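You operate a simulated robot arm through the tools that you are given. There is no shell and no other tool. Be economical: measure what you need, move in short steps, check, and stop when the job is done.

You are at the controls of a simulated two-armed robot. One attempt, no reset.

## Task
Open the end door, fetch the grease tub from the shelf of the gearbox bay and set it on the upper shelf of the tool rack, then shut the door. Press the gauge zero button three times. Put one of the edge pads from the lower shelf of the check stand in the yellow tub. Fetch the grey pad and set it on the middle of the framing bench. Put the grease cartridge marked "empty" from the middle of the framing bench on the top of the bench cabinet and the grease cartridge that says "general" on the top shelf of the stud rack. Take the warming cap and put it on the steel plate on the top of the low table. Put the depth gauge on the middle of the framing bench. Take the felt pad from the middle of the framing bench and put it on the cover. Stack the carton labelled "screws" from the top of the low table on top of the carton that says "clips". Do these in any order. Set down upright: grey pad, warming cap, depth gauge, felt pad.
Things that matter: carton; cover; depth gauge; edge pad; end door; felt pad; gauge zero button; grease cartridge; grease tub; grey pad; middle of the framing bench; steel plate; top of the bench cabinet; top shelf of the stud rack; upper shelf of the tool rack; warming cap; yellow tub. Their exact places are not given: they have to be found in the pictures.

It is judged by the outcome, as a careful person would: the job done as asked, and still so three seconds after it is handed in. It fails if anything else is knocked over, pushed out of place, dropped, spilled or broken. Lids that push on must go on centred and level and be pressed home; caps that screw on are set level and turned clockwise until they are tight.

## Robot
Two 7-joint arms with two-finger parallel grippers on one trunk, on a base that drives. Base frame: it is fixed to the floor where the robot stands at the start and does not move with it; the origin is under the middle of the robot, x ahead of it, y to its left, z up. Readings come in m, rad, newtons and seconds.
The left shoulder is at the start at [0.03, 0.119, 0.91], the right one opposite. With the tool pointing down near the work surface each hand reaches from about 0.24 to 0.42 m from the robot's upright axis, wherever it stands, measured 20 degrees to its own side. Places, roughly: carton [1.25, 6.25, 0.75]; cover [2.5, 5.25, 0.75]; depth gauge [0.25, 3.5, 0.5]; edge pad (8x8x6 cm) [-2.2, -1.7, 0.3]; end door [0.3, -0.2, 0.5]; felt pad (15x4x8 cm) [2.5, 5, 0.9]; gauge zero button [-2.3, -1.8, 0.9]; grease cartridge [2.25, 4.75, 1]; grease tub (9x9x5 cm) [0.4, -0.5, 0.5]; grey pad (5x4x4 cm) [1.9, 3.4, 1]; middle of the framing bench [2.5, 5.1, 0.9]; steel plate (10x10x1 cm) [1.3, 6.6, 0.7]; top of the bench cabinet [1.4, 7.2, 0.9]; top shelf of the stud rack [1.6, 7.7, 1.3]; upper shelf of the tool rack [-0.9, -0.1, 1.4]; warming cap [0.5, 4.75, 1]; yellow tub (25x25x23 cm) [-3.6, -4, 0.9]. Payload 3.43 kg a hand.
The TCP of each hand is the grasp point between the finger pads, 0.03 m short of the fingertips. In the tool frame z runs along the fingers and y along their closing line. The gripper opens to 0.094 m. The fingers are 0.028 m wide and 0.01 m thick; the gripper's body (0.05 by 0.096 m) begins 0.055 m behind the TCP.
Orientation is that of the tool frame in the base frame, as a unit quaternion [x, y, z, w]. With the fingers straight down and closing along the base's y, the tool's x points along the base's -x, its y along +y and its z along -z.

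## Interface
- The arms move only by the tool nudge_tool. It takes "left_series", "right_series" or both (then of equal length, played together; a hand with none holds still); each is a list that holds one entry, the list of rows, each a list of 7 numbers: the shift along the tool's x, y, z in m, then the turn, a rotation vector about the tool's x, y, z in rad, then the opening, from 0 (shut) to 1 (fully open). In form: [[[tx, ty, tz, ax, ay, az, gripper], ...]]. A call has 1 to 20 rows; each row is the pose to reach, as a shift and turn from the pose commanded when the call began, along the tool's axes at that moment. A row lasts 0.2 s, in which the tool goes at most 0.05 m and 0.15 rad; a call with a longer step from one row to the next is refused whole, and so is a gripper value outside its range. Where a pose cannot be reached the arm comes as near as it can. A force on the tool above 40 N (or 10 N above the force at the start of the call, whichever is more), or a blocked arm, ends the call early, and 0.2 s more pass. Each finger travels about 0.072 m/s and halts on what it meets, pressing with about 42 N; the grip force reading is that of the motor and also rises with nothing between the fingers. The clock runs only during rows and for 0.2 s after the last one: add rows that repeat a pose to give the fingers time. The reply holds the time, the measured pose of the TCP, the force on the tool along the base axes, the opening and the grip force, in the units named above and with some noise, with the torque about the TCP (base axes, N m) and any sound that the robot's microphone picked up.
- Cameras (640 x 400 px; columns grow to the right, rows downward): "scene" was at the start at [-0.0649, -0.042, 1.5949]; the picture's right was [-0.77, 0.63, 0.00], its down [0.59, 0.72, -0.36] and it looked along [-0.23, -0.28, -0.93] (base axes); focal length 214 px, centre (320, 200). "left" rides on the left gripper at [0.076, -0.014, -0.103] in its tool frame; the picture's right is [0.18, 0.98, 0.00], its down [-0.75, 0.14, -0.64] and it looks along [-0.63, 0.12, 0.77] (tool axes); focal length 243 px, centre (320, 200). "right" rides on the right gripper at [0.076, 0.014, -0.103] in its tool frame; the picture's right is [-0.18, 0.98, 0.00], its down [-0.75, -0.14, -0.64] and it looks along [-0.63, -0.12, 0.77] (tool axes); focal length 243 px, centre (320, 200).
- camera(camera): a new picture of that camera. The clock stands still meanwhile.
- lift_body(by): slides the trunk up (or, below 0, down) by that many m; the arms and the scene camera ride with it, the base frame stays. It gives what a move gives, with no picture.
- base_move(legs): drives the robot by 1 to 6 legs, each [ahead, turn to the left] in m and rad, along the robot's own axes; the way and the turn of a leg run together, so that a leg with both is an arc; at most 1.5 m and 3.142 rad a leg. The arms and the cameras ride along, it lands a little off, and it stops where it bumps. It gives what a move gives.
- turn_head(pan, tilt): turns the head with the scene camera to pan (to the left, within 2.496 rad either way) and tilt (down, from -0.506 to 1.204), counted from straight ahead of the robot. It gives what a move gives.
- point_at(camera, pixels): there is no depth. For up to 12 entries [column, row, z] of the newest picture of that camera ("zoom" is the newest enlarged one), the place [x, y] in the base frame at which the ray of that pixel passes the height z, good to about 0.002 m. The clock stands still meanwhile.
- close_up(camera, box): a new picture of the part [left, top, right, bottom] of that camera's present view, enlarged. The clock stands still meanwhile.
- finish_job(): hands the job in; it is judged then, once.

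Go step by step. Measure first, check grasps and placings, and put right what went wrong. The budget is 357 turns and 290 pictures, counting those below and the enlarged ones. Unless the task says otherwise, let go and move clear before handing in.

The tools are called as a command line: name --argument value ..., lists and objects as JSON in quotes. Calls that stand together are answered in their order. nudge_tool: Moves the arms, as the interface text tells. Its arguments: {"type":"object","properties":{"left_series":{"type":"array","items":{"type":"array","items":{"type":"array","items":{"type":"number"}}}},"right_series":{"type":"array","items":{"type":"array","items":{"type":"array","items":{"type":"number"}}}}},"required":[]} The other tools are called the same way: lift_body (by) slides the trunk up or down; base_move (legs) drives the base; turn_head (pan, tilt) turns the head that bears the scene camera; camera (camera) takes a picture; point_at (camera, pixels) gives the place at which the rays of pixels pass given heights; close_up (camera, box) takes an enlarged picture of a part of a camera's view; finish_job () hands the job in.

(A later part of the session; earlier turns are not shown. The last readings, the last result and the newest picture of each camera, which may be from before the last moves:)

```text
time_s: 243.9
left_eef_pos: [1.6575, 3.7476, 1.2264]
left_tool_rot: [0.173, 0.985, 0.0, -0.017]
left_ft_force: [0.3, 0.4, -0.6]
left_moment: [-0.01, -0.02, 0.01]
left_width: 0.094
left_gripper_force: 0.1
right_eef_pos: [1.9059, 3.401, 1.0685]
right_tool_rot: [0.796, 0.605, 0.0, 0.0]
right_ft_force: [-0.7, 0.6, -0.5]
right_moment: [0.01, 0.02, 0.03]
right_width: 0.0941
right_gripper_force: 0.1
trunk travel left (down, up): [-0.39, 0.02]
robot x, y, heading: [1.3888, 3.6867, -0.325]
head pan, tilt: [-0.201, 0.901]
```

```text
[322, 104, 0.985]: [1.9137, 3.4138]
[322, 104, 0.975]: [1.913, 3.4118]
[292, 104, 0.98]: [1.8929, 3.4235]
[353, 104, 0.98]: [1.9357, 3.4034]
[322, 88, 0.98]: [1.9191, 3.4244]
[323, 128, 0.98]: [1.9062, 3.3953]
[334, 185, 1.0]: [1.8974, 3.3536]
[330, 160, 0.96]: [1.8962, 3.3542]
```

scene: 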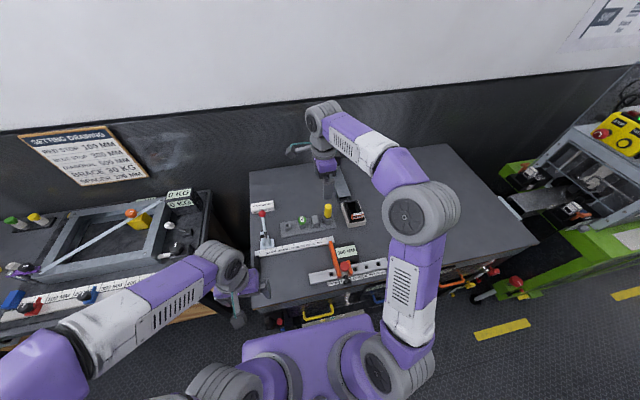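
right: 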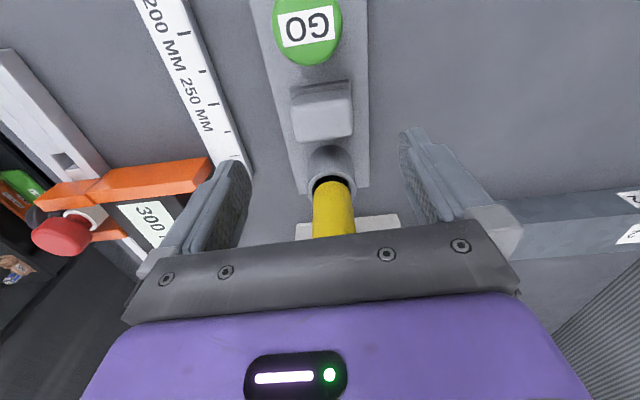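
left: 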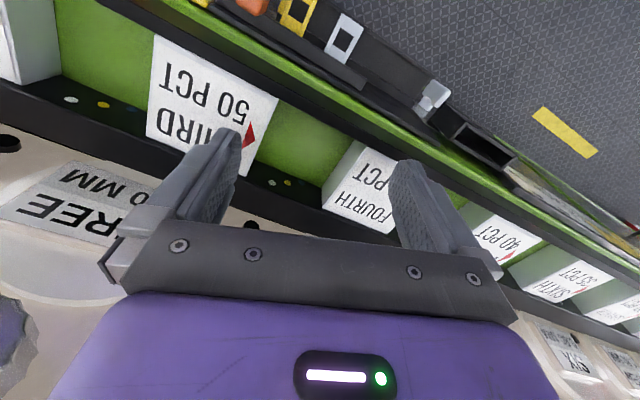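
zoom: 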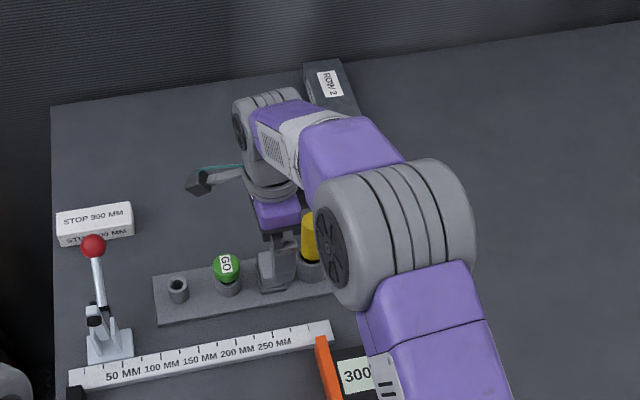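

Small correction (+9 mm along u, +3 mm deep), then descend 0.1 m.

nudge_tool --right_series '[[[0.009, 0.003, 0.02, 0, 0, 0, 1], [0.009, 0.003, 0.05, 0, 0, 0, 1], [0.009, 0.003, 0.08, 0, 0, 0, 1], [0.009, 0.003, 0.098, 0, 0, 0, 1]]]'

camera --camera "right"

```text
time_s: 244.9
left_eef_pos: [1.6561, 3.7485, 1.2268]
left_tool_rot: [0.173, 0.985, 0.001, -0.016]
left_ft_force: [0.6, -0.6, 0.2]
left_moment: [0.01, 0.03, 0.01]
left_width: 0.0941
left_gripper_force: 0.1
right_eef_pos: [1.915, 3.4103, 0.9798]
right_tool_rot: [0.796, 0.605, 0.001, 0.0]
right_ft_force: [-10.8, 3.8, 16.9]
right_moment: [0.29, 1.12, 0.0]
right_width: 0.0941
right_gripper_force: 0.1
trunk travel left (down, up): [-0.39, 0.02]
robot x, y, heading: [1.3876, 3.6925, -0.329]
head pan, tilt: [-0.201, 0.901]
stopped in row 4 (right hand): the force on the tool passed its limit at 56 N (the readings are from after the stop); the commanded pose is now the measured one
```

```text
181 pictures are left
```

right: 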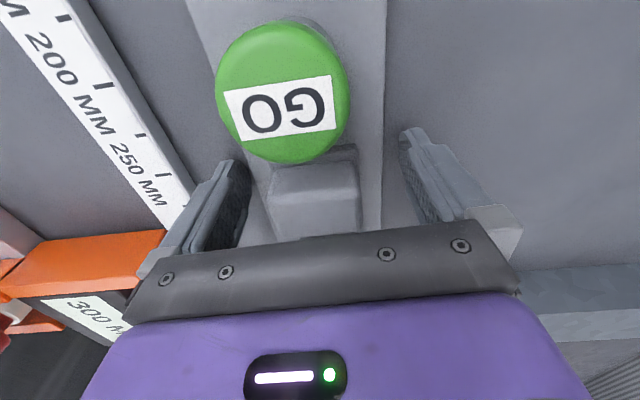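

The fingertips touched the plate (z≈0.95), a good grip height. I raise 3 mm and close.

nudge_tool --right_series '[[[0, 0, -0.003, 0, 0, 0, 1], [0, 0, -0.003, 0, 0, 0, 0.4], [0, 0, -0.003, 0, 0, 0, 0], [0, 0, -0.003, 0, 0, 0, 0], [0, 0, -0.003, 0, 0, 0, 0]]]'

camera --camera "right"

```text
time_s: 246.1
left_eef_pos: [1.6554, 3.749, 1.2268]
left_tool_rot: [0.174, 0.985, 0.0, -0.015]
left_ft_force: [-0.1, -1.2, 1.0]
left_moment: [0.02, 0.03, 0.0]
left_width: 0.0938
left_gripper_force: 0.0
right_eef_pos: [1.9126, 3.4095, 0.9815]
right_tool_rot: [0.797, 0.604, 0.0, -0.001]
right_ft_force: [-24.8, 7.9, -11.0]
right_moment: [0.17, -0.62, -0.84]
right_width: 0.0809
right_gripper_force: 44.6
trunk travel left (down, up): [-0.39, 0.02]
robot x, y, heading: [1.3889, 3.6894, -0.328]
head pan, tilt: [-0.201, 0.901]
```

```text
180 pictures are left
```

right: 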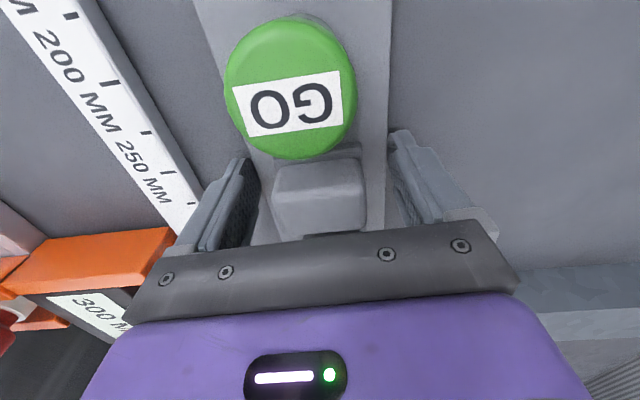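

I gripped the holder plate (8 cm wide). I open, raise 2 cm and try again.

nudge_tool --right_series '[[[0, 0, 0, 0, 0, 0, 1], [0, 0, 0, 0, 0, 0, 1], [0, 0, -0.01, 0, 0, 0, 1], [0, 0, -0.02, 0, 0, 0, 1], [0, 0, -0.02, 0, 0, 0, 0.4], [0, 0, -0.02, 0, 0, 0, 0], [0, 0, -0.02, 0, 0, 0, 0], [0, 0, -0.02, 0, 0, 0, 0]]]'

camera --camera "right"

```text
time_s: 247.9
left_eef_pos: [1.658, 3.7482, 1.2263]
left_tool_rot: [0.174, 0.985, 0.0, -0.017]
left_ft_force: [-0.1, 0.1, -0.5]
left_moment: [-0.01, -0.02, -0.02]
left_width: 0.0941
left_gripper_force: 0.0
right_eef_pos: [1.9153, 3.4091, 1.0031]
right_tool_rot: [0.796, 0.606, 0.003, 0.004]
right_ft_force: [2.2, 0.6, 13.2]
right_moment: [-0.04, 0.3, -0.04]
right_width: 0.0451
right_gripper_force: 41.4
trunk travel left (down, up): [-0.39, 0.02]
robot x, y, heading: [1.39, 3.689, -0.328]
head pan, tilt: [-0.201, 0.901]
```

```text
179 pictures are left
```

right: 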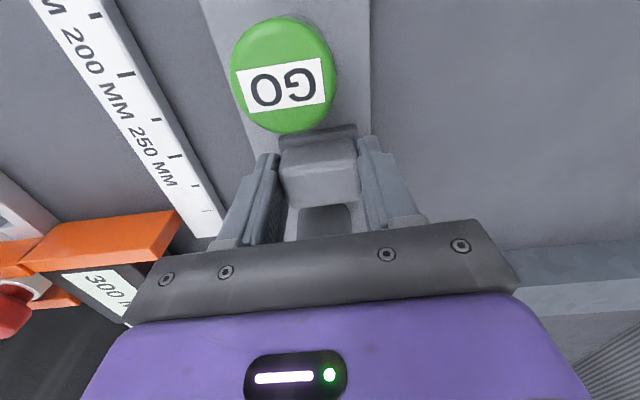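

Gripped the pad (4.5 cm). I lift 0.25 m straight up.

nudge_tool --right_series '[[[0, 0, -0.02, 0, 0, 0, 0], [0, 0, -0.05, 0, 0, 0, 0], [0, 0, -0.1, 0, 0, 0, 0], [0, 0, -0.15, 0, 0, 0, 0], [0, 0, -0.2, 0, 0, 0, 0], [0, 0, -0.25, 0, 0, 0, 0]]]'

camera --camera "right"

```text
time_s: 249.3
left_eef_pos: [1.6583, 3.7482, 1.2275]
left_tool_rot: [0.173, 0.985, 0.0, -0.017]
left_ft_force: [-0.6, 0.1, 0.3]
left_moment: [0.0, -0.01, -0.02]
left_width: 0.0941
left_gripper_force: 0.1
right_eef_pos: [1.9131, 3.4081, 1.2508]
right_tool_rot: [0.796, 0.606, 0.002, 0.002]
right_ft_force: [0.2, -0.6, 0.1]
right_moment: [-0.02, -0.02, 0.01]
right_width: 0.0451
right_gripper_force: 42.4
trunk travel left (down, up): [-0.39, 0.02]
robot x, y, heading: [1.3907, 3.6915, -0.333]
head pan, tilt: [-0.201, 0.901]
```

```text
178 pictures are left
```

right: 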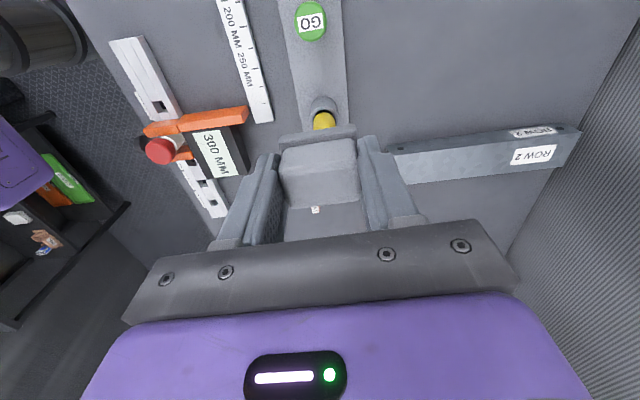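

Pad is held. I back off, turn left and drive along to the framing bench, then look at it.

base_move --legs '[[-0.25, 0], [0, 1.58], [1.45, 0]]'

turn_head --pan -1.2 --tilt 0.9

camera --camera "scene"

```text
time_s: 261.9
left_eef_pos: [1.5575, 5.444, 1.2273]
left_tool_rot: [-0.569, 0.822, -0.012, -0.012]
left_ft_force: [-0.2, 0.1, -0.6]
left_moment: [0.03, 0.02, 0.02]
left_width: 0.0938
left_gripper_force: 0.1
right_eef_pos: [1.9, 5.6963, 1.2507]
right_tool_rot: [0.14, 0.99, 0.003, 0.0]
right_ft_force: [-0.3, 0.2, -1.3]
right_moment: [-0.01, 0.01, -0.03]
right_width: 0.0453
right_gripper_force: 42.8
trunk travel left (down, up): [-0.39, 0.02]
robot x, y, heading: [1.6136, 5.1721, 1.232]
head pan, tilt: [-0.201, 0.901]
```

```text
time_s: 263.2
left_eef_pos: [1.5577, 5.4428, 1.2281]
left_tool_rot: [-0.569, 0.822, -0.012, -0.012]
left_ft_force: [-0.2, 0.3, -0.2]
left_moment: [0.02, 0.03, -0.04]
left_width: 0.0939
left_gripper_force: 0.0
right_eef_pos: [1.8996, 5.6957, 1.2492]
right_tool_rot: [0.14, 0.99, 0.002, 0.0]
right_ft_force: [-0.3, -1.1, -1.2]
right_moment: [-0.03, 0.03, 0.01]
right_width: 0.0451
right_gripper_force: 41.7
trunk travel left (down, up): [-0.39, 0.02]
robot x, y, heading: [1.6138, 5.1766, 1.231]
head pan, tilt: [-1.201, 0.901]
```

```text
177 pictures are left
```

scene: 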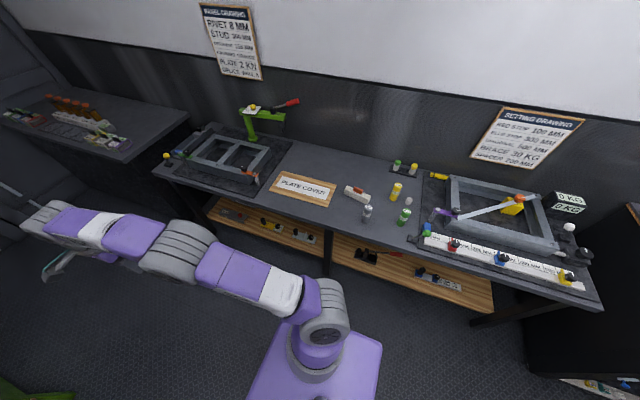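

The framing bench's middle shows cartridges, a white block and the cover. I zoom.

close_up --camera "scene" --box '[250, 140, 470, 270]'

```text
2.91 times, centred on (360, 205) of scene
```

zoom: 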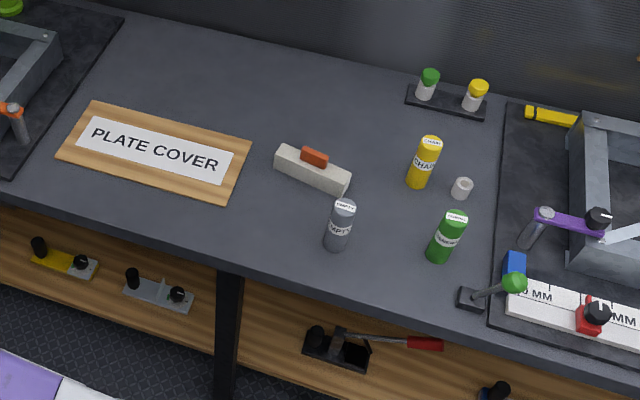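

point_at --camera "zoom" --pixels '[[312, 180, 0.9], [336, 248, 0.9], [438, 260, 0.9], [418, 187, 0.9], [462, 197, 0.9], [150, 152, 0.9], [280, 225, 0.9], [250, 240, 0.9], [360, 130, 0.9], [310, 280, 0.9], [300, 110, 0.9], [380, 215, 0.9]]'

```text
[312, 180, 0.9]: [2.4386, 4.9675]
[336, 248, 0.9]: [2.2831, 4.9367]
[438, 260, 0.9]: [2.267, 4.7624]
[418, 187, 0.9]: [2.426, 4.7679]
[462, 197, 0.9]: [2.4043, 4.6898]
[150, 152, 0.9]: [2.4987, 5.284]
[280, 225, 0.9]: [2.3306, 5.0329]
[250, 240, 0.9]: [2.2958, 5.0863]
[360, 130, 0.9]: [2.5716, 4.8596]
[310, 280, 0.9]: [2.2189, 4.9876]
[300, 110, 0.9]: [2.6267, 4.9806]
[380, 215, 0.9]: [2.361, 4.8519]
```

Middle free spot chosen near (2.36,5.06). I drive 0.2 m on, face the bench and approach.

base_move --legs '[[0.2, 0], [0, -1.55], [0.24, 0]]'

turn_head --pan -0.1 --tilt 1.0

camera --camera "scene"

```text
time_s: 269.9
left_eef_pos: [2.1817, 5.3507, 1.2287]
left_tool_rot: [0.164, 0.986, -0.001, -0.017]
left_ft_force: [-0.3, 0.6, 0.2]
left_moment: [-0.05, -0.02, -0.01]
left_width: 0.094
left_gripper_force: 0.2
right_eef_pos: [2.4435, 5.0154, 1.2506]
right_tool_rot: [0.791, 0.612, 0.002, 0.003]
right_ft_force: [0.4, -1.0, -1.8]
right_moment: [0.02, -0.01, 0.04]
right_width: 0.0451
right_gripper_force: 41.9
trunk travel left (down, up): [-0.39, 0.02]
robot x, y, heading: [1.9131, 5.2869, -0.31]
head pan, tilt: [-1.201, 0.901]
```

```text
time_s: 271.3
left_eef_pos: [2.1817, 5.3504, 1.2274]
left_tool_rot: [0.165, 0.986, 0.001, -0.016]
left_ft_force: [-1.0, 0.1, -0.2]
left_moment: [0.0, -0.02, -0.01]
left_width: 0.0943
left_gripper_force: 0.2
right_eef_pos: [2.4423, 5.016, 1.2503]
right_tool_rot: [0.79, 0.613, 0.002, 0.002]
right_ft_force: [-0.5, 0.2, -1.1]
right_moment: [0.01, -0.01, -0.02]
right_width: 0.045
right_gripper_force: 42.3
trunk travel left (down, up): [-0.39, 0.02]
robot x, y, heading: [1.9134, 5.2864, -0.307]
head pan, tilt: [-0.099, 1.0]
```

```text
175 pictures are left
```

scene: 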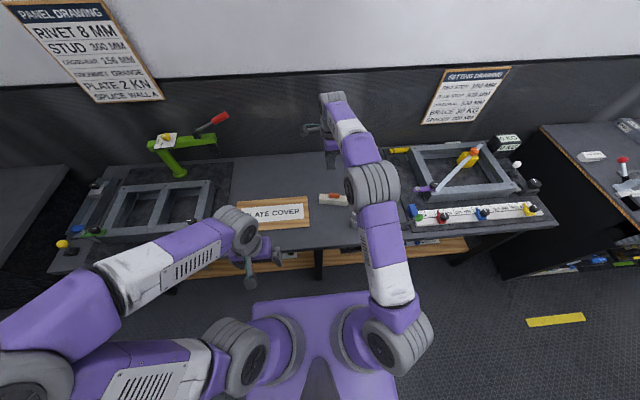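

I move the pad back to about (2.34,5.05) and lower to just above the bench.

nudge_tool --right_series '[[[0.004, -0.05, 0, 0, 0, 0, 0], [0.008, -0.1, 0, 0, 0, 0, 0], [0.008, -0.107, 0.04, 0, 0, 0, 0], [0.008, -0.107, 0.09, 0, 0, 0, 0], [0.008, -0.107, 0.14, 0, 0, 0, 0], [0.008, -0.107, 0.19, 0, 0, 0, 0], [0.008, -0.107, 0.24, 0, 0, 0, 0], [0.008, -0.107, 0.27, 0, 0, 0, 0]]]'

close_up --camera "scene" --box '[240, 130, 440, 260]'

camera --camera "right"

```text
refused: row 1 steps farther than a row can; nothing moved
```

```text
3.08 times, centred on (340, 195) of scene
```

zoom: 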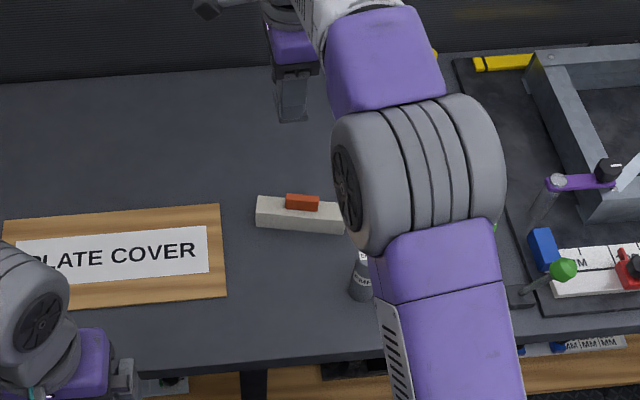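

```text
173 pictures are left
```

right: 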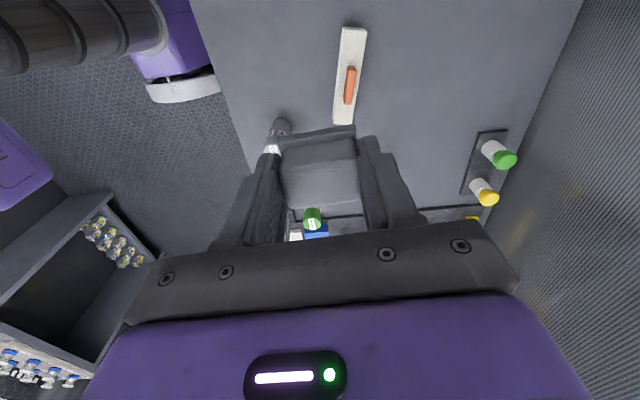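

nudge_tool --right_series '[[[0.004, -0.04, 0, 0, 0, 0, 0], [0.008, -0.08, 0, 0, 0, 0, 0], [0.008, -0.107, 0.02, 0, 0, 0, 0], [0.008, -0.107, 0.065, 0, 0, 0, 0], [0.008, -0.107, 0.11, 0, 0, 0, 0], [0.008, -0.107, 0.155, 0, 0, 0, 0], [0.008, -0.107, 0.2, 0, 0, 0, 0], [0.008, -0.107, 0.245, 0, 0, 0, 0], [0.008, -0.107, 0.275, 0, 0, 0, 0]]]'

camera --camera "right"

close_up --camera "scene" --box '[240, 130, 440, 260]'

```text
time_s: 273.3
left_eef_pos: [2.1805, 5.3511, 1.2262]
left_tool_rot: [0.165, 0.986, -0.001, -0.018]
left_ft_force: [-0.1, -0.2, -0.3]
left_moment: [0.02, 0.04, -0.01]
left_width: 0.094
left_gripper_force: 0.0
right_eef_pos: [2.344, 5.0492, 0.9747]
right_tool_rot: [0.791, 0.612, 0.001, 0.002]
right_ft_force: [0.8, -0.7, -0.1]
right_moment: [0.04, 0.01, -0.02]
right_width: 0.0452
right_gripper_force: 41.7
trunk travel left (down, up): [-0.39, 0.02]
robot x, y, heading: [1.9153, 5.2885, -0.312]
head pan, tilt: [-0.099, 1.0]
```

```text
172 pictures are left
```

right: 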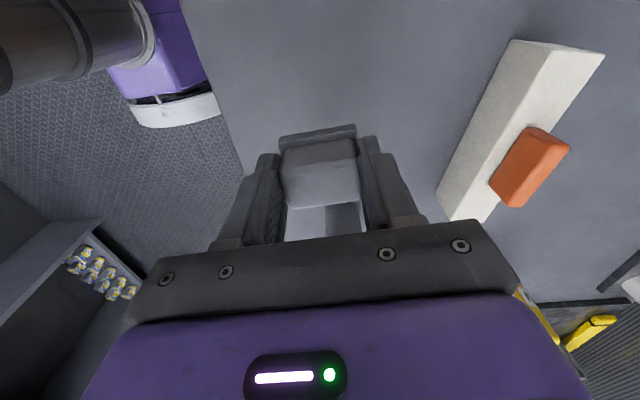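

```text
3.08 times, centred on (340, 195) of scene
```

zoom: 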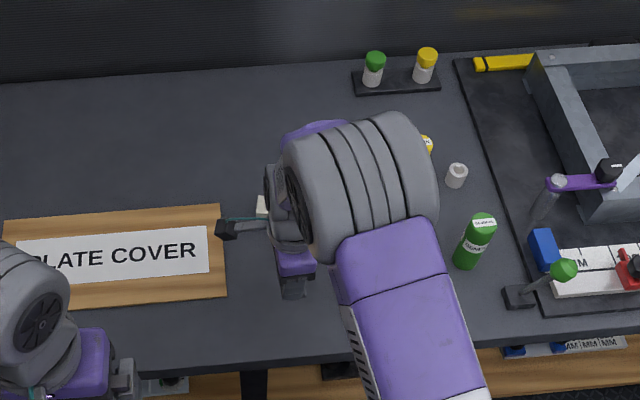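

I descend in small steps to contact.

nudge_tool --right_series '[[[0, 0, 0.015, 0, 0, 0, 0], [0, 0, 0.025, 0, 0, 0, 0], [0, 0, 0.032, 0, 0, 0, 0], [0, 0, 0.039, 0, 0, 0, 0], [0, 0, 0.046, 0, 0, 0, 0], [0, 0, 0.053, 0, 0, 0, 0], [0, 0, 0.06, 0, 0, 0, 0]]]'

```text
time_s: 274.9
left_eef_pos: [2.1811, 5.3508, 1.2276]
left_tool_rot: [0.165, 0.986, -0.001, -0.017]
left_ft_force: [0.4, 0.0, -0.6]
left_moment: [0.01, -0.02, 0.0]
left_width: 0.0939
left_gripper_force: 0.3
right_eef_pos: [2.3443, 5.0507, 0.9154]
right_tool_rot: [0.791, 0.612, 0.002, 0.003]
right_ft_force: [-0.2, 1.1, -0.5]
right_moment: [0.02, -0.01, -0.01]
right_width: 0.045
right_gripper_force: 41.6
trunk travel left (down, up): [-0.39, 0.02]
robot x, y, heading: [1.9127, 5.2863, -0.308]
head pan, tilt: [-0.099, 1.0]
```

nudge_tool --right_series '[[[0, 0, 0.006, 0, 0, 0, 0], [0, 0, 0.012, 0, 0, 0, 0], [0, 0, 0.018, 0, 0, 0, 0], [0, 0, 0.024, 0, 0, 0, 0], [0, 0, 0.03, 0, 0, 0, 0], [0, 0, 0.036, 0, 0, 0, 0]]]'

camera --camera "right"

```text
time_s: 275.7
left_eef_pos: [2.18, 5.3525, 1.2277]
left_tool_rot: [0.165, 0.986, 0.0, -0.016]
left_ft_force: [0.5, 0.4, 0.4]
left_moment: [0.03, -0.01, 0.01]
left_width: 0.094
left_gripper_force: 0.0
right_eef_pos: [2.3445, 5.0506, 0.9039]
right_tool_rot: [0.79, 0.613, 0.002, 0.002]
right_ft_force: [-12.4, 2.8, 31.4]
right_moment: [0.1, 1.33, -0.08]
right_width: 0.0451
right_gripper_force: 42.1
trunk travel left (down, up): [-0.39, 0.02]
robot x, y, heading: [1.9125, 5.292, -0.308]
head pan, tilt: [-0.099, 1.0]
stopped in row 3 (right hand): the force on the tool passed its limit at 48 N (the readings are from after the stop); the commanded pose is now the measured one
```

```text
170 pictures are left
```

right: 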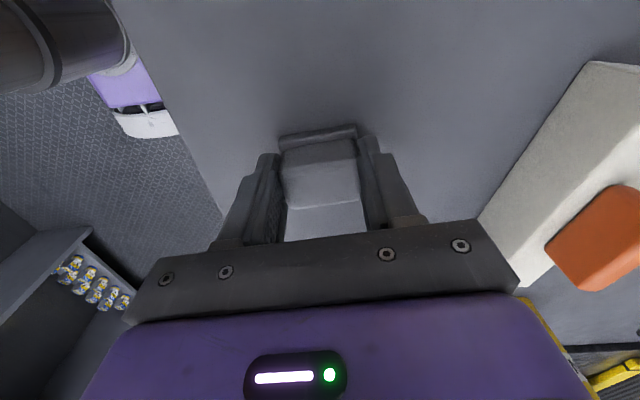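

Contact at TCP 0.904. I relieve 3 mm, release and rise.

nudge_tool --right_series '[[[0, 0, -0.003, 0, 0, 0, 0], [0, 0, -0.003, 0, 0, 0, 0.6], [0, 0, -0.003, 0, 0, 0, 1], [0, 0, -0.003, 0, 0, 0, 1], [0, 0, -0.04, 0, 0, 0, 1], [0, 0, -0.085, 0, 0, 0, 1], [0, 0, -0.13, 0, 0, 0, 1], [0, 0, -0.175, 0, 0, 0, 1]]]'

camera --camera "right"

```text
time_s: 277.5
left_eef_pos: [2.1806, 5.3514, 1.2279]
left_tool_rot: [0.165, 0.986, 0.0, -0.017]
left_ft_force: [0.0, -0.1, -0.8]
left_moment: [0.04, 0.01, 0.02]
left_width: 0.0941
left_gripper_force: 0.1
right_eef_pos: [2.3442, 5.0503, 1.0769]
right_tool_rot: [0.79, 0.613, 0.003, 0.004]
right_ft_force: [-0.3, 0.5, -0.3]
right_moment: [-0.01, 0.0, -0.01]
right_width: 0.0941
right_gripper_force: 0.1
trunk travel left (down, up): [-0.39, 0.02]
robot x, y, heading: [1.91, 5.2923, -0.311]
head pan, tilt: [-0.099, 1.0]
```

```text
169 pictures are left
```

right: 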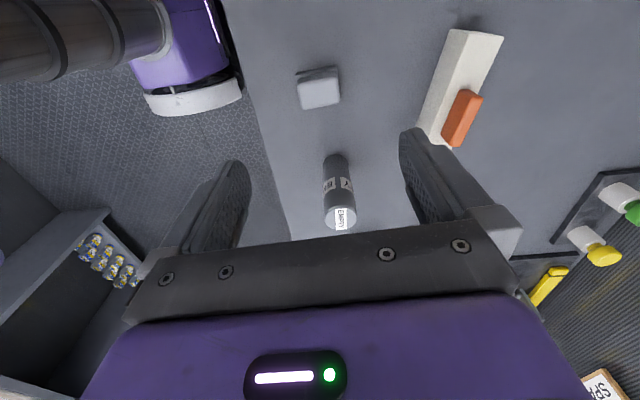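

The pad stands upright. Next the felt pad: I measure it.

point_at --camera "right" --pixels '[[463, 110, 0.95], [475, 93, 0.95], [452, 135, 0.95], [478, 33, 0.92], [430, 130, 0.92], [455, 30, 0.92], [503, 38, 0.92], [318, 85, 0.91]]'

close_up --camera "right" --box '[380, 0, 560, 160]'

```text
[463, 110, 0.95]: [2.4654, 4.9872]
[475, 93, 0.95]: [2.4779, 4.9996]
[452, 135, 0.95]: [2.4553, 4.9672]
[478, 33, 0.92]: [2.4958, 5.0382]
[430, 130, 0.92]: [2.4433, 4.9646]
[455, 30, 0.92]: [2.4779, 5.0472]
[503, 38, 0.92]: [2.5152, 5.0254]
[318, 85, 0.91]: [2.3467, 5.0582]
```

```text
2.50 times, centred on (470, 80) of right
```

zoom: 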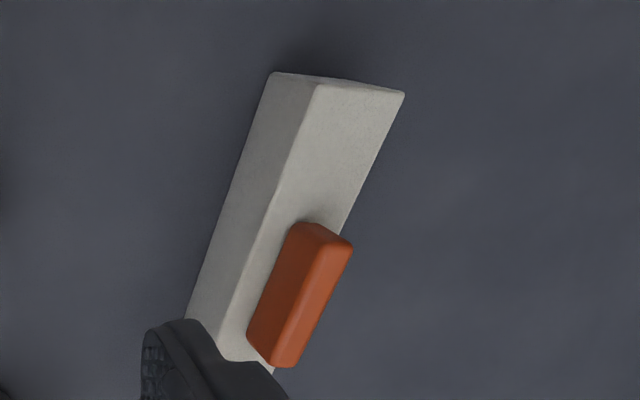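

Felt centre ≈(2.455,4.98), long axis ~54°, 4 cm across. I go above it with the tool turned 0.37 rad.

nudge_tool --right_series '[[[-0.01, 0.035, 0, 0, 0, 0.1, 1], [-0.02, 0.07, 0, 0, 0, 0.2, 1], [-0.03, 0.105, 0, 0, 0, 0.3, 1], [-0.04, 0.125, 0, 0, 0, 0.37, 1], [-0.04, 0.125, 0.03, 0, 0, 0.37, 1]]]'

camera --camera "right"

```text
time_s: 278.7
left_eef_pos: [2.1812, 5.3508, 1.2275]
left_tool_rot: [0.165, 0.986, -0.001, -0.017]
left_ft_force: [1.0, -0.4, -1.0]
left_moment: [0.01, 0.01, -0.01]
left_width: 0.0938
left_gripper_force: 0.0
right_eef_pos: [2.4564, 4.9808, 1.0475]
right_tool_rot: [0.89, 0.456, 0.004, 0.003]
right_ft_force: [0.0, 0.0, 0.5]
right_moment: [-0.01, -0.01, 0.0]
right_width: 0.094
right_gripper_force: 0.0
trunk travel left (down, up): [-0.39, 0.02]
robot x, y, heading: [1.9129, 5.289, -0.311]
head pan, tilt: [-0.099, 1.0]
```

```text
167 pictures are left
```

right: 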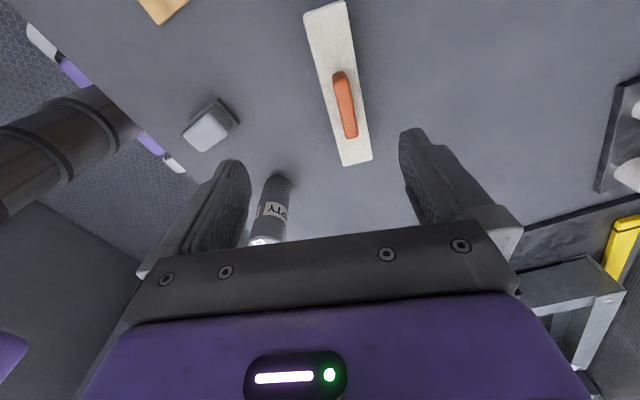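

Felt is aligned with the tool. I locate its centre precisely.

point_at --camera "right" --pixels '[[345, 104, 0.953], [325, 8, 0.925], [355, 162, 0.925], [317, 95, 0.925], [362, 85, 0.925], [340, 72, 0.953], [350, 137, 0.953]]'

```text
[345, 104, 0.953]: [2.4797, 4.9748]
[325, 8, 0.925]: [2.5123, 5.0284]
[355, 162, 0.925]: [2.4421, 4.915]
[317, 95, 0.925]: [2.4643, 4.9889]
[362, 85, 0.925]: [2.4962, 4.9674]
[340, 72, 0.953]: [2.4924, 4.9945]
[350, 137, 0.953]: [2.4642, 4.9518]
```

nudge_tool --right_series '[[[0.005, 0.022, 0.02, 0, 0, -0.06, 1], [0.005, 0.022, 0.06, 0, 0, -0.06, 1], [0.005, 0.022, 0.1, 0, 0, -0.06, 1], [0.005, 0.022, 0.132, 0, 0, -0.06, 1], [0.005, 0.022, 0.132, 0, 0, -0.06, 0.5], [0.005, 0.022, 0.132, 0, 0, -0.06, 0], [0.005, 0.022, 0.132, 0, 0, -0.06, 0], [0.005, 0.022, 0.132, 0, 0, -0.06, 0]]]'

camera --camera "right"

```text
time_s: 280.5
left_eef_pos: [2.1823, 5.3509, 1.2264]
left_tool_rot: [0.165, 0.986, -0.001, -0.017]
left_ft_force: [0.8, -0.5, -0.6]
left_moment: [0.03, 0.03, -0.01]
left_width: 0.094
left_gripper_force: 0.0
right_eef_pos: [2.4792, 4.9728, 0.9162]
right_tool_rot: [0.876, 0.483, 0.004, 0.004]
right_ft_force: [1.0, 0.5, 1.6]
right_moment: [0.03, -0.03, 0.01]
right_width: 0.035
right_gripper_force: 42.5
trunk travel left (down, up): [-0.39, 0.02]
robot x, y, heading: [1.9123, 5.2884, -0.309]
head pan, tilt: [-0.099, 1.0]
```

```text
166 pictures are left
```

right: 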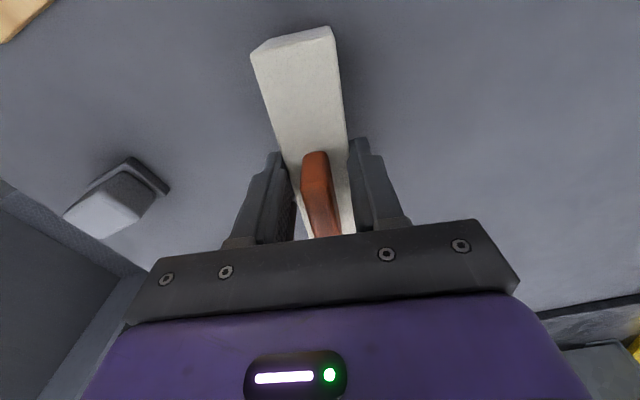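

Felt gripped (3.5 cm). I lift 0.15 m and swing the base left 0.48 to bring it over the cover.

nudge_tool --right_series '[[[0, 0, -0.04, 0, 0, 0, 0], [0, 0, -0.085, 0, 0, 0, 0], [0, 0, -0.13, 0, 0, 0, 0], [0, 0, -0.17, 0, 0, 0, 0]]]'

base_move --legs '[[0, 0.48]]'

camera --camera "right"

camera --camera "scene"

```text
time_s: 281.5
left_eef_pos: [2.1818, 5.3514, 1.2273]
left_tool_rot: [0.165, 0.986, -0.001, -0.017]
left_ft_force: [0.4, 0.3, 0.6]
left_moment: [0.01, -0.01, 0.0]
left_width: 0.0937
left_gripper_force: 0.1
right_eef_pos: [2.4773, 4.9706, 1.0858]
right_tool_rot: [0.875, 0.484, 0.003, 0.004]
right_ft_force: [-0.5, 0.1, -1.2]
right_moment: [0.02, -0.01, 0.0]
right_width: 0.0352
right_gripper_force: 42.0
trunk travel left (down, up): [-0.39, 0.02]
robot x, y, heading: [1.9136, 5.2871, -0.309]
head pan, tilt: [-0.099, 1.0]
```

```text
time_s: 283.2
left_eef_pos: [2.1243, 5.465, 1.2272]
left_tool_rot: [-0.07, 0.997, -0.005, -0.016]
left_ft_force: [0.5, 0.5, 0.9]
left_moment: [0.05, 0.03, 0.03]
left_width: 0.094
left_gripper_force: 0.0
right_eef_pos: [2.5602, 5.2607, 1.0857]
right_tool_rot: [0.738, 0.674, 0.004, 0.002]
right_ft_force: [1.2, 0.1, -1.6]
right_moment: [-0.01, 0.01, -0.01]
right_width: 0.035
right_gripper_force: 42.5
trunk travel left (down, up): [-0.39, 0.02]
robot x, y, heading: [1.9153, 5.2875, 0.162]
head pan, tilt: [-0.099, 1.0]
```

```text
165 pictures are left
```

right: 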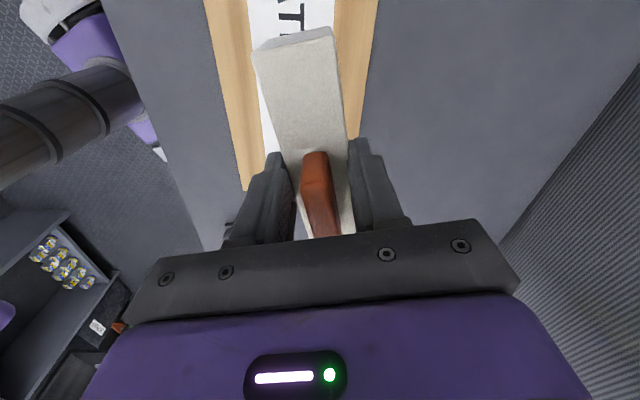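

```text
164 pictures are left
```

scene: 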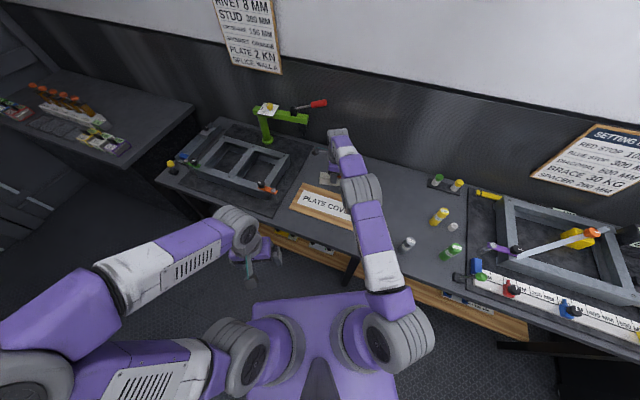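

Felt nearly over the cover (centre ≈(2.51,5.287)). I shift, align a little and descend.

nudge_tool --right_series '[[[0.01, -0.026, 0, 0, 0, 0.1, 0], [0.021, -0.052, 0.02, 0, 0, 0.2, 0], [0.021, -0.052, 0.06, 0, 0, 0.2, 0], [0.021, -0.052, 0.1, 0, 0, 0.2, 0], [0.021, -0.052, 0.125, 0, 0, 0.2, 0]]]'

camera --camera "right"

```text
time_s: 284.4
left_eef_pos: [2.1229, 5.4649, 1.2264]
left_tool_rot: [-0.07, 0.997, -0.004, -0.017]
left_ft_force: [0.0, 0.5, -1.0]
left_moment: [-0.01, 0.0, -0.02]
left_width: 0.0941
left_gripper_force: 0.0
right_eef_pos: [2.5123, 5.2832, 0.9575]
right_tool_rot: [0.802, 0.598, 0.005, 0.002]
right_ft_force: [0.1, -0.1, -2.1]
right_moment: [0.0, -0.02, 0.0]
right_width: 0.0352
right_gripper_force: 41.5
trunk travel left (down, up): [-0.39, 0.02]
robot x, y, heading: [1.915, 5.2872, 0.16]
head pan, tilt: [-0.099, 1.0]
```

```text
163 pictures are left
```

right: 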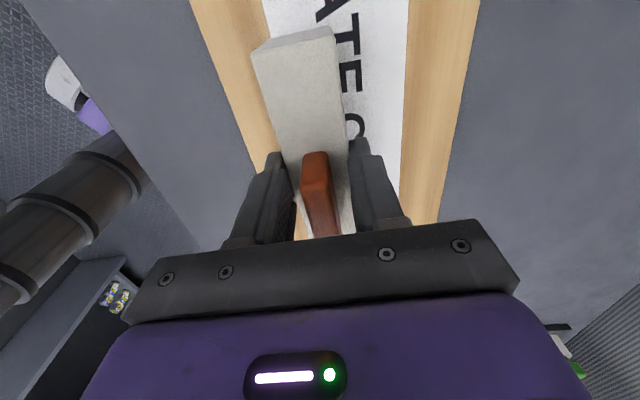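

nudge_tool --right_series '[[[0, 0.012, 0.006, 0, 0, 0, 0], [0, 0.012, 0.012, 0, 0, 0, 0], [0, 0.012, 0.018, 0, 0, 0, 0], [0, 0.012, 0.024, 0, 0, 0, 0], [0, 0.012, 0.03, 0, 0, 0, 0], [0, 0.012, 0.036, 0, 0, 0, 0], [0, 0.012, 0.042, 0, 0, 0, 0]]]'

```text
time_s: 286.0
left_eef_pos: [2.12, 5.4659, 1.2283]
left_tool_rot: [-0.068, 0.998, -0.004, -0.014]
left_ft_force: [0.1, 0.0, 0.3]
left_moment: [0.01, 0.0, -0.02]
left_width: 0.0943
left_gripper_force: 0.0
right_eef_pos: [2.5243, 5.2837, 0.9217]
right_tool_rot: [0.802, 0.597, 0.008, 0.004]
right_ft_force: [-7.0, -3.5, 28.9]
right_moment: [-0.71, 1.03, -0.01]
right_width: 0.0353
right_gripper_force: 41.7
trunk travel left (down, up): [-0.39, 0.02]
robot x, y, heading: [1.9141, 5.2844, 0.159]
head pan, tilt: [-0.099, 1.0]
```

In contact (29 N). I relieve 4 mm, release and rise.

nudge_tool --right_series '[[[0, 0, -0.006, 0, 0, 0, 0], [0, 0, -0.006, 0, 0, 0, 0.5], [0, 0, -0.006, 0, 0, 0, 0.9], [0, 0, -0.006, 0, 0, 0, 0.9], [0, 0, -0.05, 0, 0, 0, 0.9], [0, 0, -0.095, 0, 0, 0, 0.9], [0, 0, -0.14, 0, 0, 0, 1], [0, 0, -0.185, 0, 0, 0, 1]]]'

camera --camera "right"

```text
time_s: 287.8
left_eef_pos: [2.1223, 5.4647, 1.2271]
left_tool_rot: [-0.07, 0.997, -0.004, -0.017]
left_ft_force: [0.6, -0.6, 0.9]
left_moment: [0.0, -0.03, -0.02]
left_width: 0.094
left_gripper_force: 0.0
right_eef_pos: [2.5219, 5.2831, 1.1059]
right_tool_rot: [0.803, 0.596, 0.004, 0.002]
right_ft_force: [-0.5, -0.3, -0.7]
right_moment: [-0.04, -0.01, 0.0]
right_width: 0.0941
right_gripper_force: 0.0
trunk travel left (down, up): [-0.39, 0.02]
robot x, y, heading: [1.9131, 5.2879, 0.165]
head pan, tilt: [-0.099, 1.0]
```

```text
162 pictures are left
```

right: 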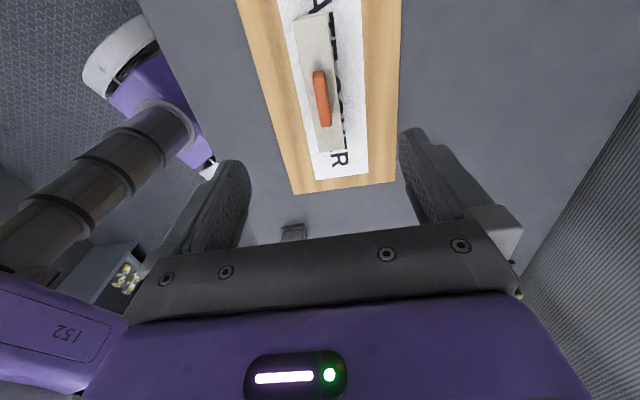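

Felt is upright on the cover. For the two cartridges I shift the base about 0.27 m to the right with raised hand.

nudge_tool --right_series '[[[0, 0, -0.04, 0, 0, 0, 1], [0, 0, -0.08, 0, 0, 0, 1], [0, 0, -0.12, 0, 0, 0, 1]]]'

base_move --legs '[[-0.3, 0], [0, -0.93], [0.3, 0], [0, 0.45]]'

camera --camera "scene"

```text
time_s: 288.6
left_eef_pos: [2.1227, 5.4648, 1.2283]
left_tool_rot: [-0.07, 0.997, -0.005, -0.017]
left_ft_force: [-0.1, 0.5, -1.2]
left_moment: [0.03, 0.02, 0.03]
left_width: 0.0941
left_gripper_force: 0.1
right_eef_pos: [2.5209, 5.2809, 1.2255]
right_tool_rot: [0.802, 0.597, 0.005, 0.002]
right_ft_force: [0.6, -0.3, 0.0]
right_moment: [-0.02, 0.02, -0.01]
right_width: 0.0943
right_gripper_force: 0.1
trunk travel left (down, up): [-0.39, 0.02]
robot x, y, heading: [1.9168, 5.2881, 0.162]
head pan, tilt: [-0.099, 1.0]
```

```text
time_s: 296.0
left_eef_pos: [2.0886, 5.0855, 1.2263]
left_tool_rot: [0.182, 0.983, -0.001, -0.017]
left_ft_force: [-0.3, 0.2, -1.1]
left_moment: [-0.01, -0.02, -0.03]
left_width: 0.0941
left_gripper_force: 0.1
right_eef_pos: [2.3472, 4.73, 1.2254]
right_tool_rot: [0.926, 0.378, 0.003, 0.003]
right_ft_force: [0.2, 0.3, -0.2]
right_moment: [0.0, -0.03, 0.02]
right_width: 0.0941
right_gripper_force: 0.1
trunk travel left (down, up): [-0.39, 0.02]
robot x, y, heading: [1.8139, 5.0298, -0.348]
head pan, tilt: [-0.099, 1.0]
```

```text
161 pictures are left
```

scene: 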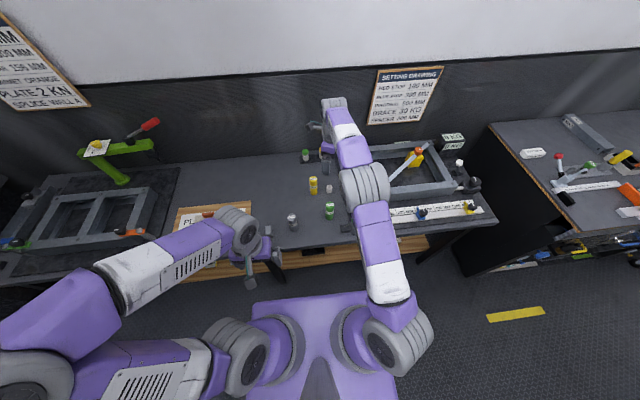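

close_up --camera "scene" --box '[260, 150, 400, 250]'

camera --camera "left"

camera --camera "right"

```text
4.00 times, centred on (330, 200) of scene
```

zoom: 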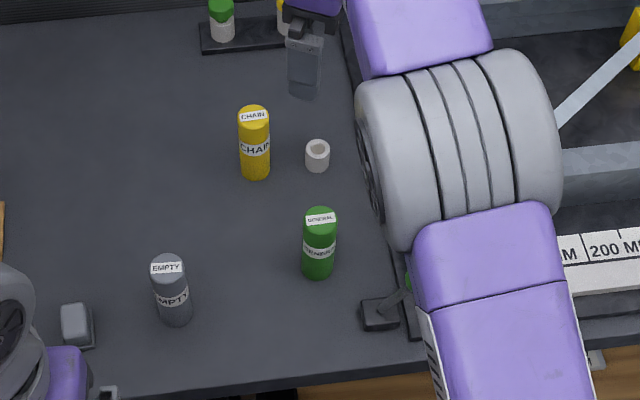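

```text
159 pictures are left
```

left: 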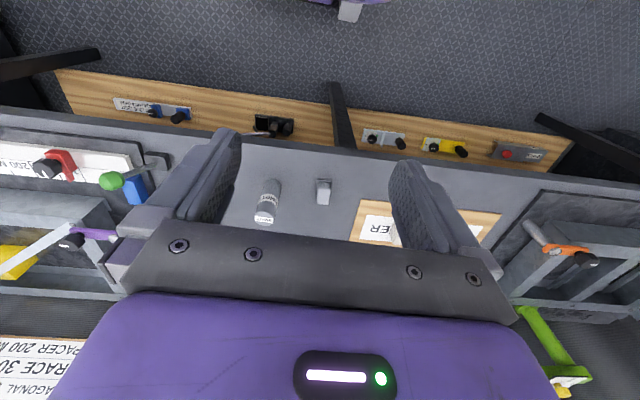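

```text
158 pictures are left
```

right: 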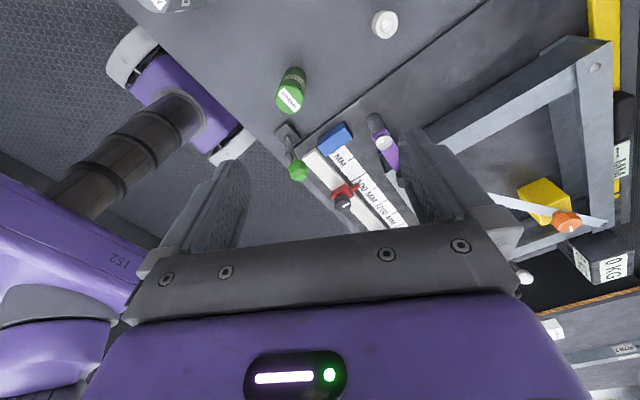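

point_at --camera "zoom" --pixels '[[320, 216, 1.0], [320, 216, 0.96], [318, 270, 0.873], [167, 264, 1.0], [167, 264, 0.96], [176, 316, 0.873]]'

point_at --camera "right" --pixels '[[289, 98, 1.0], [289, 98, 0.96]]'

point_at --camera "left" --pixels '[[265, 217, 1.0], [265, 217, 0.96], [323, 198, 0.91]]'

```text
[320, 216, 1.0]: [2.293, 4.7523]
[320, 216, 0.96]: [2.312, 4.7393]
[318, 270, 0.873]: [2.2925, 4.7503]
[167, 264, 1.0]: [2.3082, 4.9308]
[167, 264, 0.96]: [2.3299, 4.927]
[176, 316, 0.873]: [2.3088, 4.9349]
```

```text
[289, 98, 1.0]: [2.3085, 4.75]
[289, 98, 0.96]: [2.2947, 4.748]
```

```text
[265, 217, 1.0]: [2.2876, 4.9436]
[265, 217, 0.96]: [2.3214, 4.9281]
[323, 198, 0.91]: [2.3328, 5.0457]
```

Cartridges stand about 11 cm tall: green ≈(2.305,4.748), empty ≈(2.312,4.932). Right hand goes over the green one.

nudge_tool --right_series '[[[-0.009, -0.021, 0.03, 0, 0, 0, 1], [-0.0174, -0.042, 0.06, 0, 0, 0, 1], [-0.0174, -0.042, 0.105, 0, 0, 0, 1], [-0.0174, -0.042, 0.15, 0, 0, 0, 1], [-0.0174, -0.042, 0.18, 0, 0, 0, 1]]]'

camera --camera "right"

```text
time_s: 297.2
left_eef_pos: [2.0885, 5.0845, 1.2265]
left_tool_rot: [0.182, 0.983, 0.0, -0.017]
left_ft_force: [0.0, 1.1, 0.7]
left_moment: [0.01, 0.01, 0.0]
left_width: 0.0941
left_gripper_force: 0.1
right_eef_pos: [2.3053, 4.7483, 1.043]
right_tool_rot: [0.926, 0.378, 0.004, 0.003]
right_ft_force: [-0.1, 1.0, 0.2]
right_moment: [0.05, 0.05, -0.02]
right_width: 0.0943
right_gripper_force: 0.0
trunk travel left (down, up): [-0.39, 0.02]
robot x, y, heading: [1.8202, 5.0295, -0.342]
head pan, tilt: [-0.099, 1.0]
```

```text
157 pictures are left
```

right: 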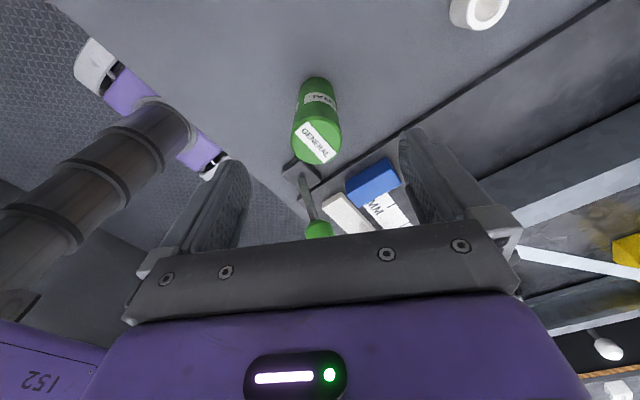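

Centred. I descend and close on the green cartridge.

nudge_tool --right_series '[[[0, 0, 0.04, 0, 0, 0, 1], [0, 0, 0.08, 0, 0, 0, 1], [0, 0, 0.1, 0, 0, 0, 1], [0, 0, 0.1, 0, 0, 0, 0.5], [0, 0, 0.1, 0, 0, 0, 0], [0, 0, 0.1, 0, 0, 0, 0], [0, 0, 0.1, 0, 0, 0, 0]]]'

```text
time_s: 298.8
left_eef_pos: [2.088, 5.0825, 1.2267]
left_tool_rot: [0.183, 0.983, 0.0, -0.016]
left_ft_force: [0.3, 0.0, -0.1]
left_moment: [-0.01, -0.01, 0.01]
left_width: 0.094
left_gripper_force: 0.0
right_eef_pos: [2.3092, 4.7469, 0.9454]
right_tool_rot: [0.926, 0.377, 0.003, 0.003]
right_ft_force: [0.5, -0.8, 0.8]
right_moment: [0.0, 0.0, 0.01]
right_width: 0.0413
right_gripper_force: 42.2
trunk travel left (down, up): [-0.39, 0.02]
robot x, y, heading: [1.8211, 5.0329, -0.347]
head pan, tilt: [-0.099, 1.0]
```

Green gripped. I lift it and bring the left hand over the empty one.

nudge_tool --right_series '[[[0, 0, -0.045, 0, 0, 0, 0], [0, 0, -0.09, 0, 0, 0, 0], [0, 0, -0.135, 0, 0, 0, 0], [0, 0, -0.18, 0, 0, 0, 0], [0, 0, -0.225, 0, 0, 0, 0], [0, 0, -0.25, 0, 0, 0, 0]]]'

nudge_tool --left_series '[[[-0.044, -0.01, 0, 0, 0, 0, 1], [-0.088, -0.02, 0, 0, 0, 0, 1], [-0.132, -0.03, 0, 0, 0, 0, 1], [-0.176, -0.04, 0, 0, 0, 0, 1], [-0.22, -0.05, 0, 0, 0, 0, 1], [-0.263, -0.06, 0.0, 0, 0, 0, 1], [-0.263, -0.06, 0.045, 0, 0, 0, 1], [-0.263, -0.06, 0.09, 0, 0, 0, 1], [-0.263, -0.06, 0.135, 0, 0, 0, 1], [-0.263, -0.06, 0.17, 0, 0, 0, 1]]]'

camera --camera "left"

```text
time_s: 300.2
left_eef_pos: [2.0871, 5.0832, 1.228]
left_tool_rot: [0.182, 0.983, 0.001, -0.017]
left_ft_force: [-0.8, -0.1, -0.3]
left_moment: [0.0, 0.01, 0.02]
left_width: 0.094
left_gripper_force: 0.0
right_eef_pos: [2.3077, 4.7493, 1.1953]
right_tool_rot: [0.926, 0.378, 0.004, 0.003]
right_ft_force: [0.0, 0.4, -1.1]
right_moment: [0.01, 0.01, 0.02]
right_width: 0.0408
right_gripper_force: 41.6
trunk travel left (down, up): [-0.39, 0.02]
robot x, y, heading: [1.8185, 5.0287, -0.344]
head pan, tilt: [-0.099, 1.0]
```

```text
time_s: 302.4
left_eef_pos: [2.3061, 4.9361, 1.0479]
left_tool_rot: [0.182, 0.983, 0.0, -0.017]
left_ft_force: [0.2, 0.2, -0.5]
left_moment: [-0.05, -0.04, 0.0]
left_width: 0.0941
left_gripper_force: 0.1
right_eef_pos: [2.3091, 4.7484, 1.1941]
right_tool_rot: [0.926, 0.378, 0.005, 0.003]
right_ft_force: [0.2, -0.1, -2.0]
right_moment: [0.01, -0.01, 0.0]
right_width: 0.0408
right_gripper_force: 41.9
trunk travel left (down, up): [-0.39, 0.02]
robot x, y, heading: [1.8187, 5.0336, -0.344]
head pan, tilt: [-0.099, 1.0]
```

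```text
156 pictures are left
```

left: 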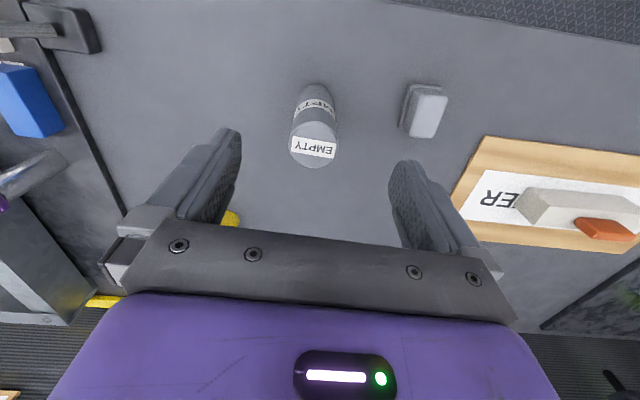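

point_at --camera "left" --pixels '[[314, 146, 0.98], [314, 146, 0.97]]'

```text
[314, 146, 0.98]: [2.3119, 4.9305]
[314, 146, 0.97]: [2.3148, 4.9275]
```

nudge_tool --left_series '[[[-0.008, -0.003, 0.03, 0, 0, 0, 1], [-0.008, -0.003, 0.07, 0, 0, 0, 1], [-0.008, -0.003, 0.102, 0, 0, 0, 1], [-0.008, -0.003, 0.102, 0, 0, 0, 0.5], [-0.008, -0.003, 0.102, 0, 0, 0, 0], [-0.008, -0.003, 0.102, 0, 0, 0, 0], [-0.008, -0.003, 0.102, 0, 0, 0, 0]]]'

```text
time_s: 304.0
left_eef_pos: [2.3078, 4.9337, 0.9446]
left_tool_rot: [0.182, 0.983, 0.0, -0.018]
left_ft_force: [0.4, -1.2, -0.3]
left_moment: [-0.02, 0.01, 0.0]
left_width: 0.0417
left_gripper_force: 42.5
right_eef_pos: [2.3083, 4.7488, 1.1946]
right_tool_rot: [0.926, 0.379, 0.003, 0.002]
right_ft_force: [1.1, -0.5, -1.3]
right_moment: [0.02, 0.01, 0.01]
right_width: 0.0409
right_gripper_force: 42.2
trunk travel left (down, up): [-0.39, 0.02]
robot x, y, heading: [1.8175, 5.0297, -0.345]
head pan, tilt: [-0.099, 1.0]
```

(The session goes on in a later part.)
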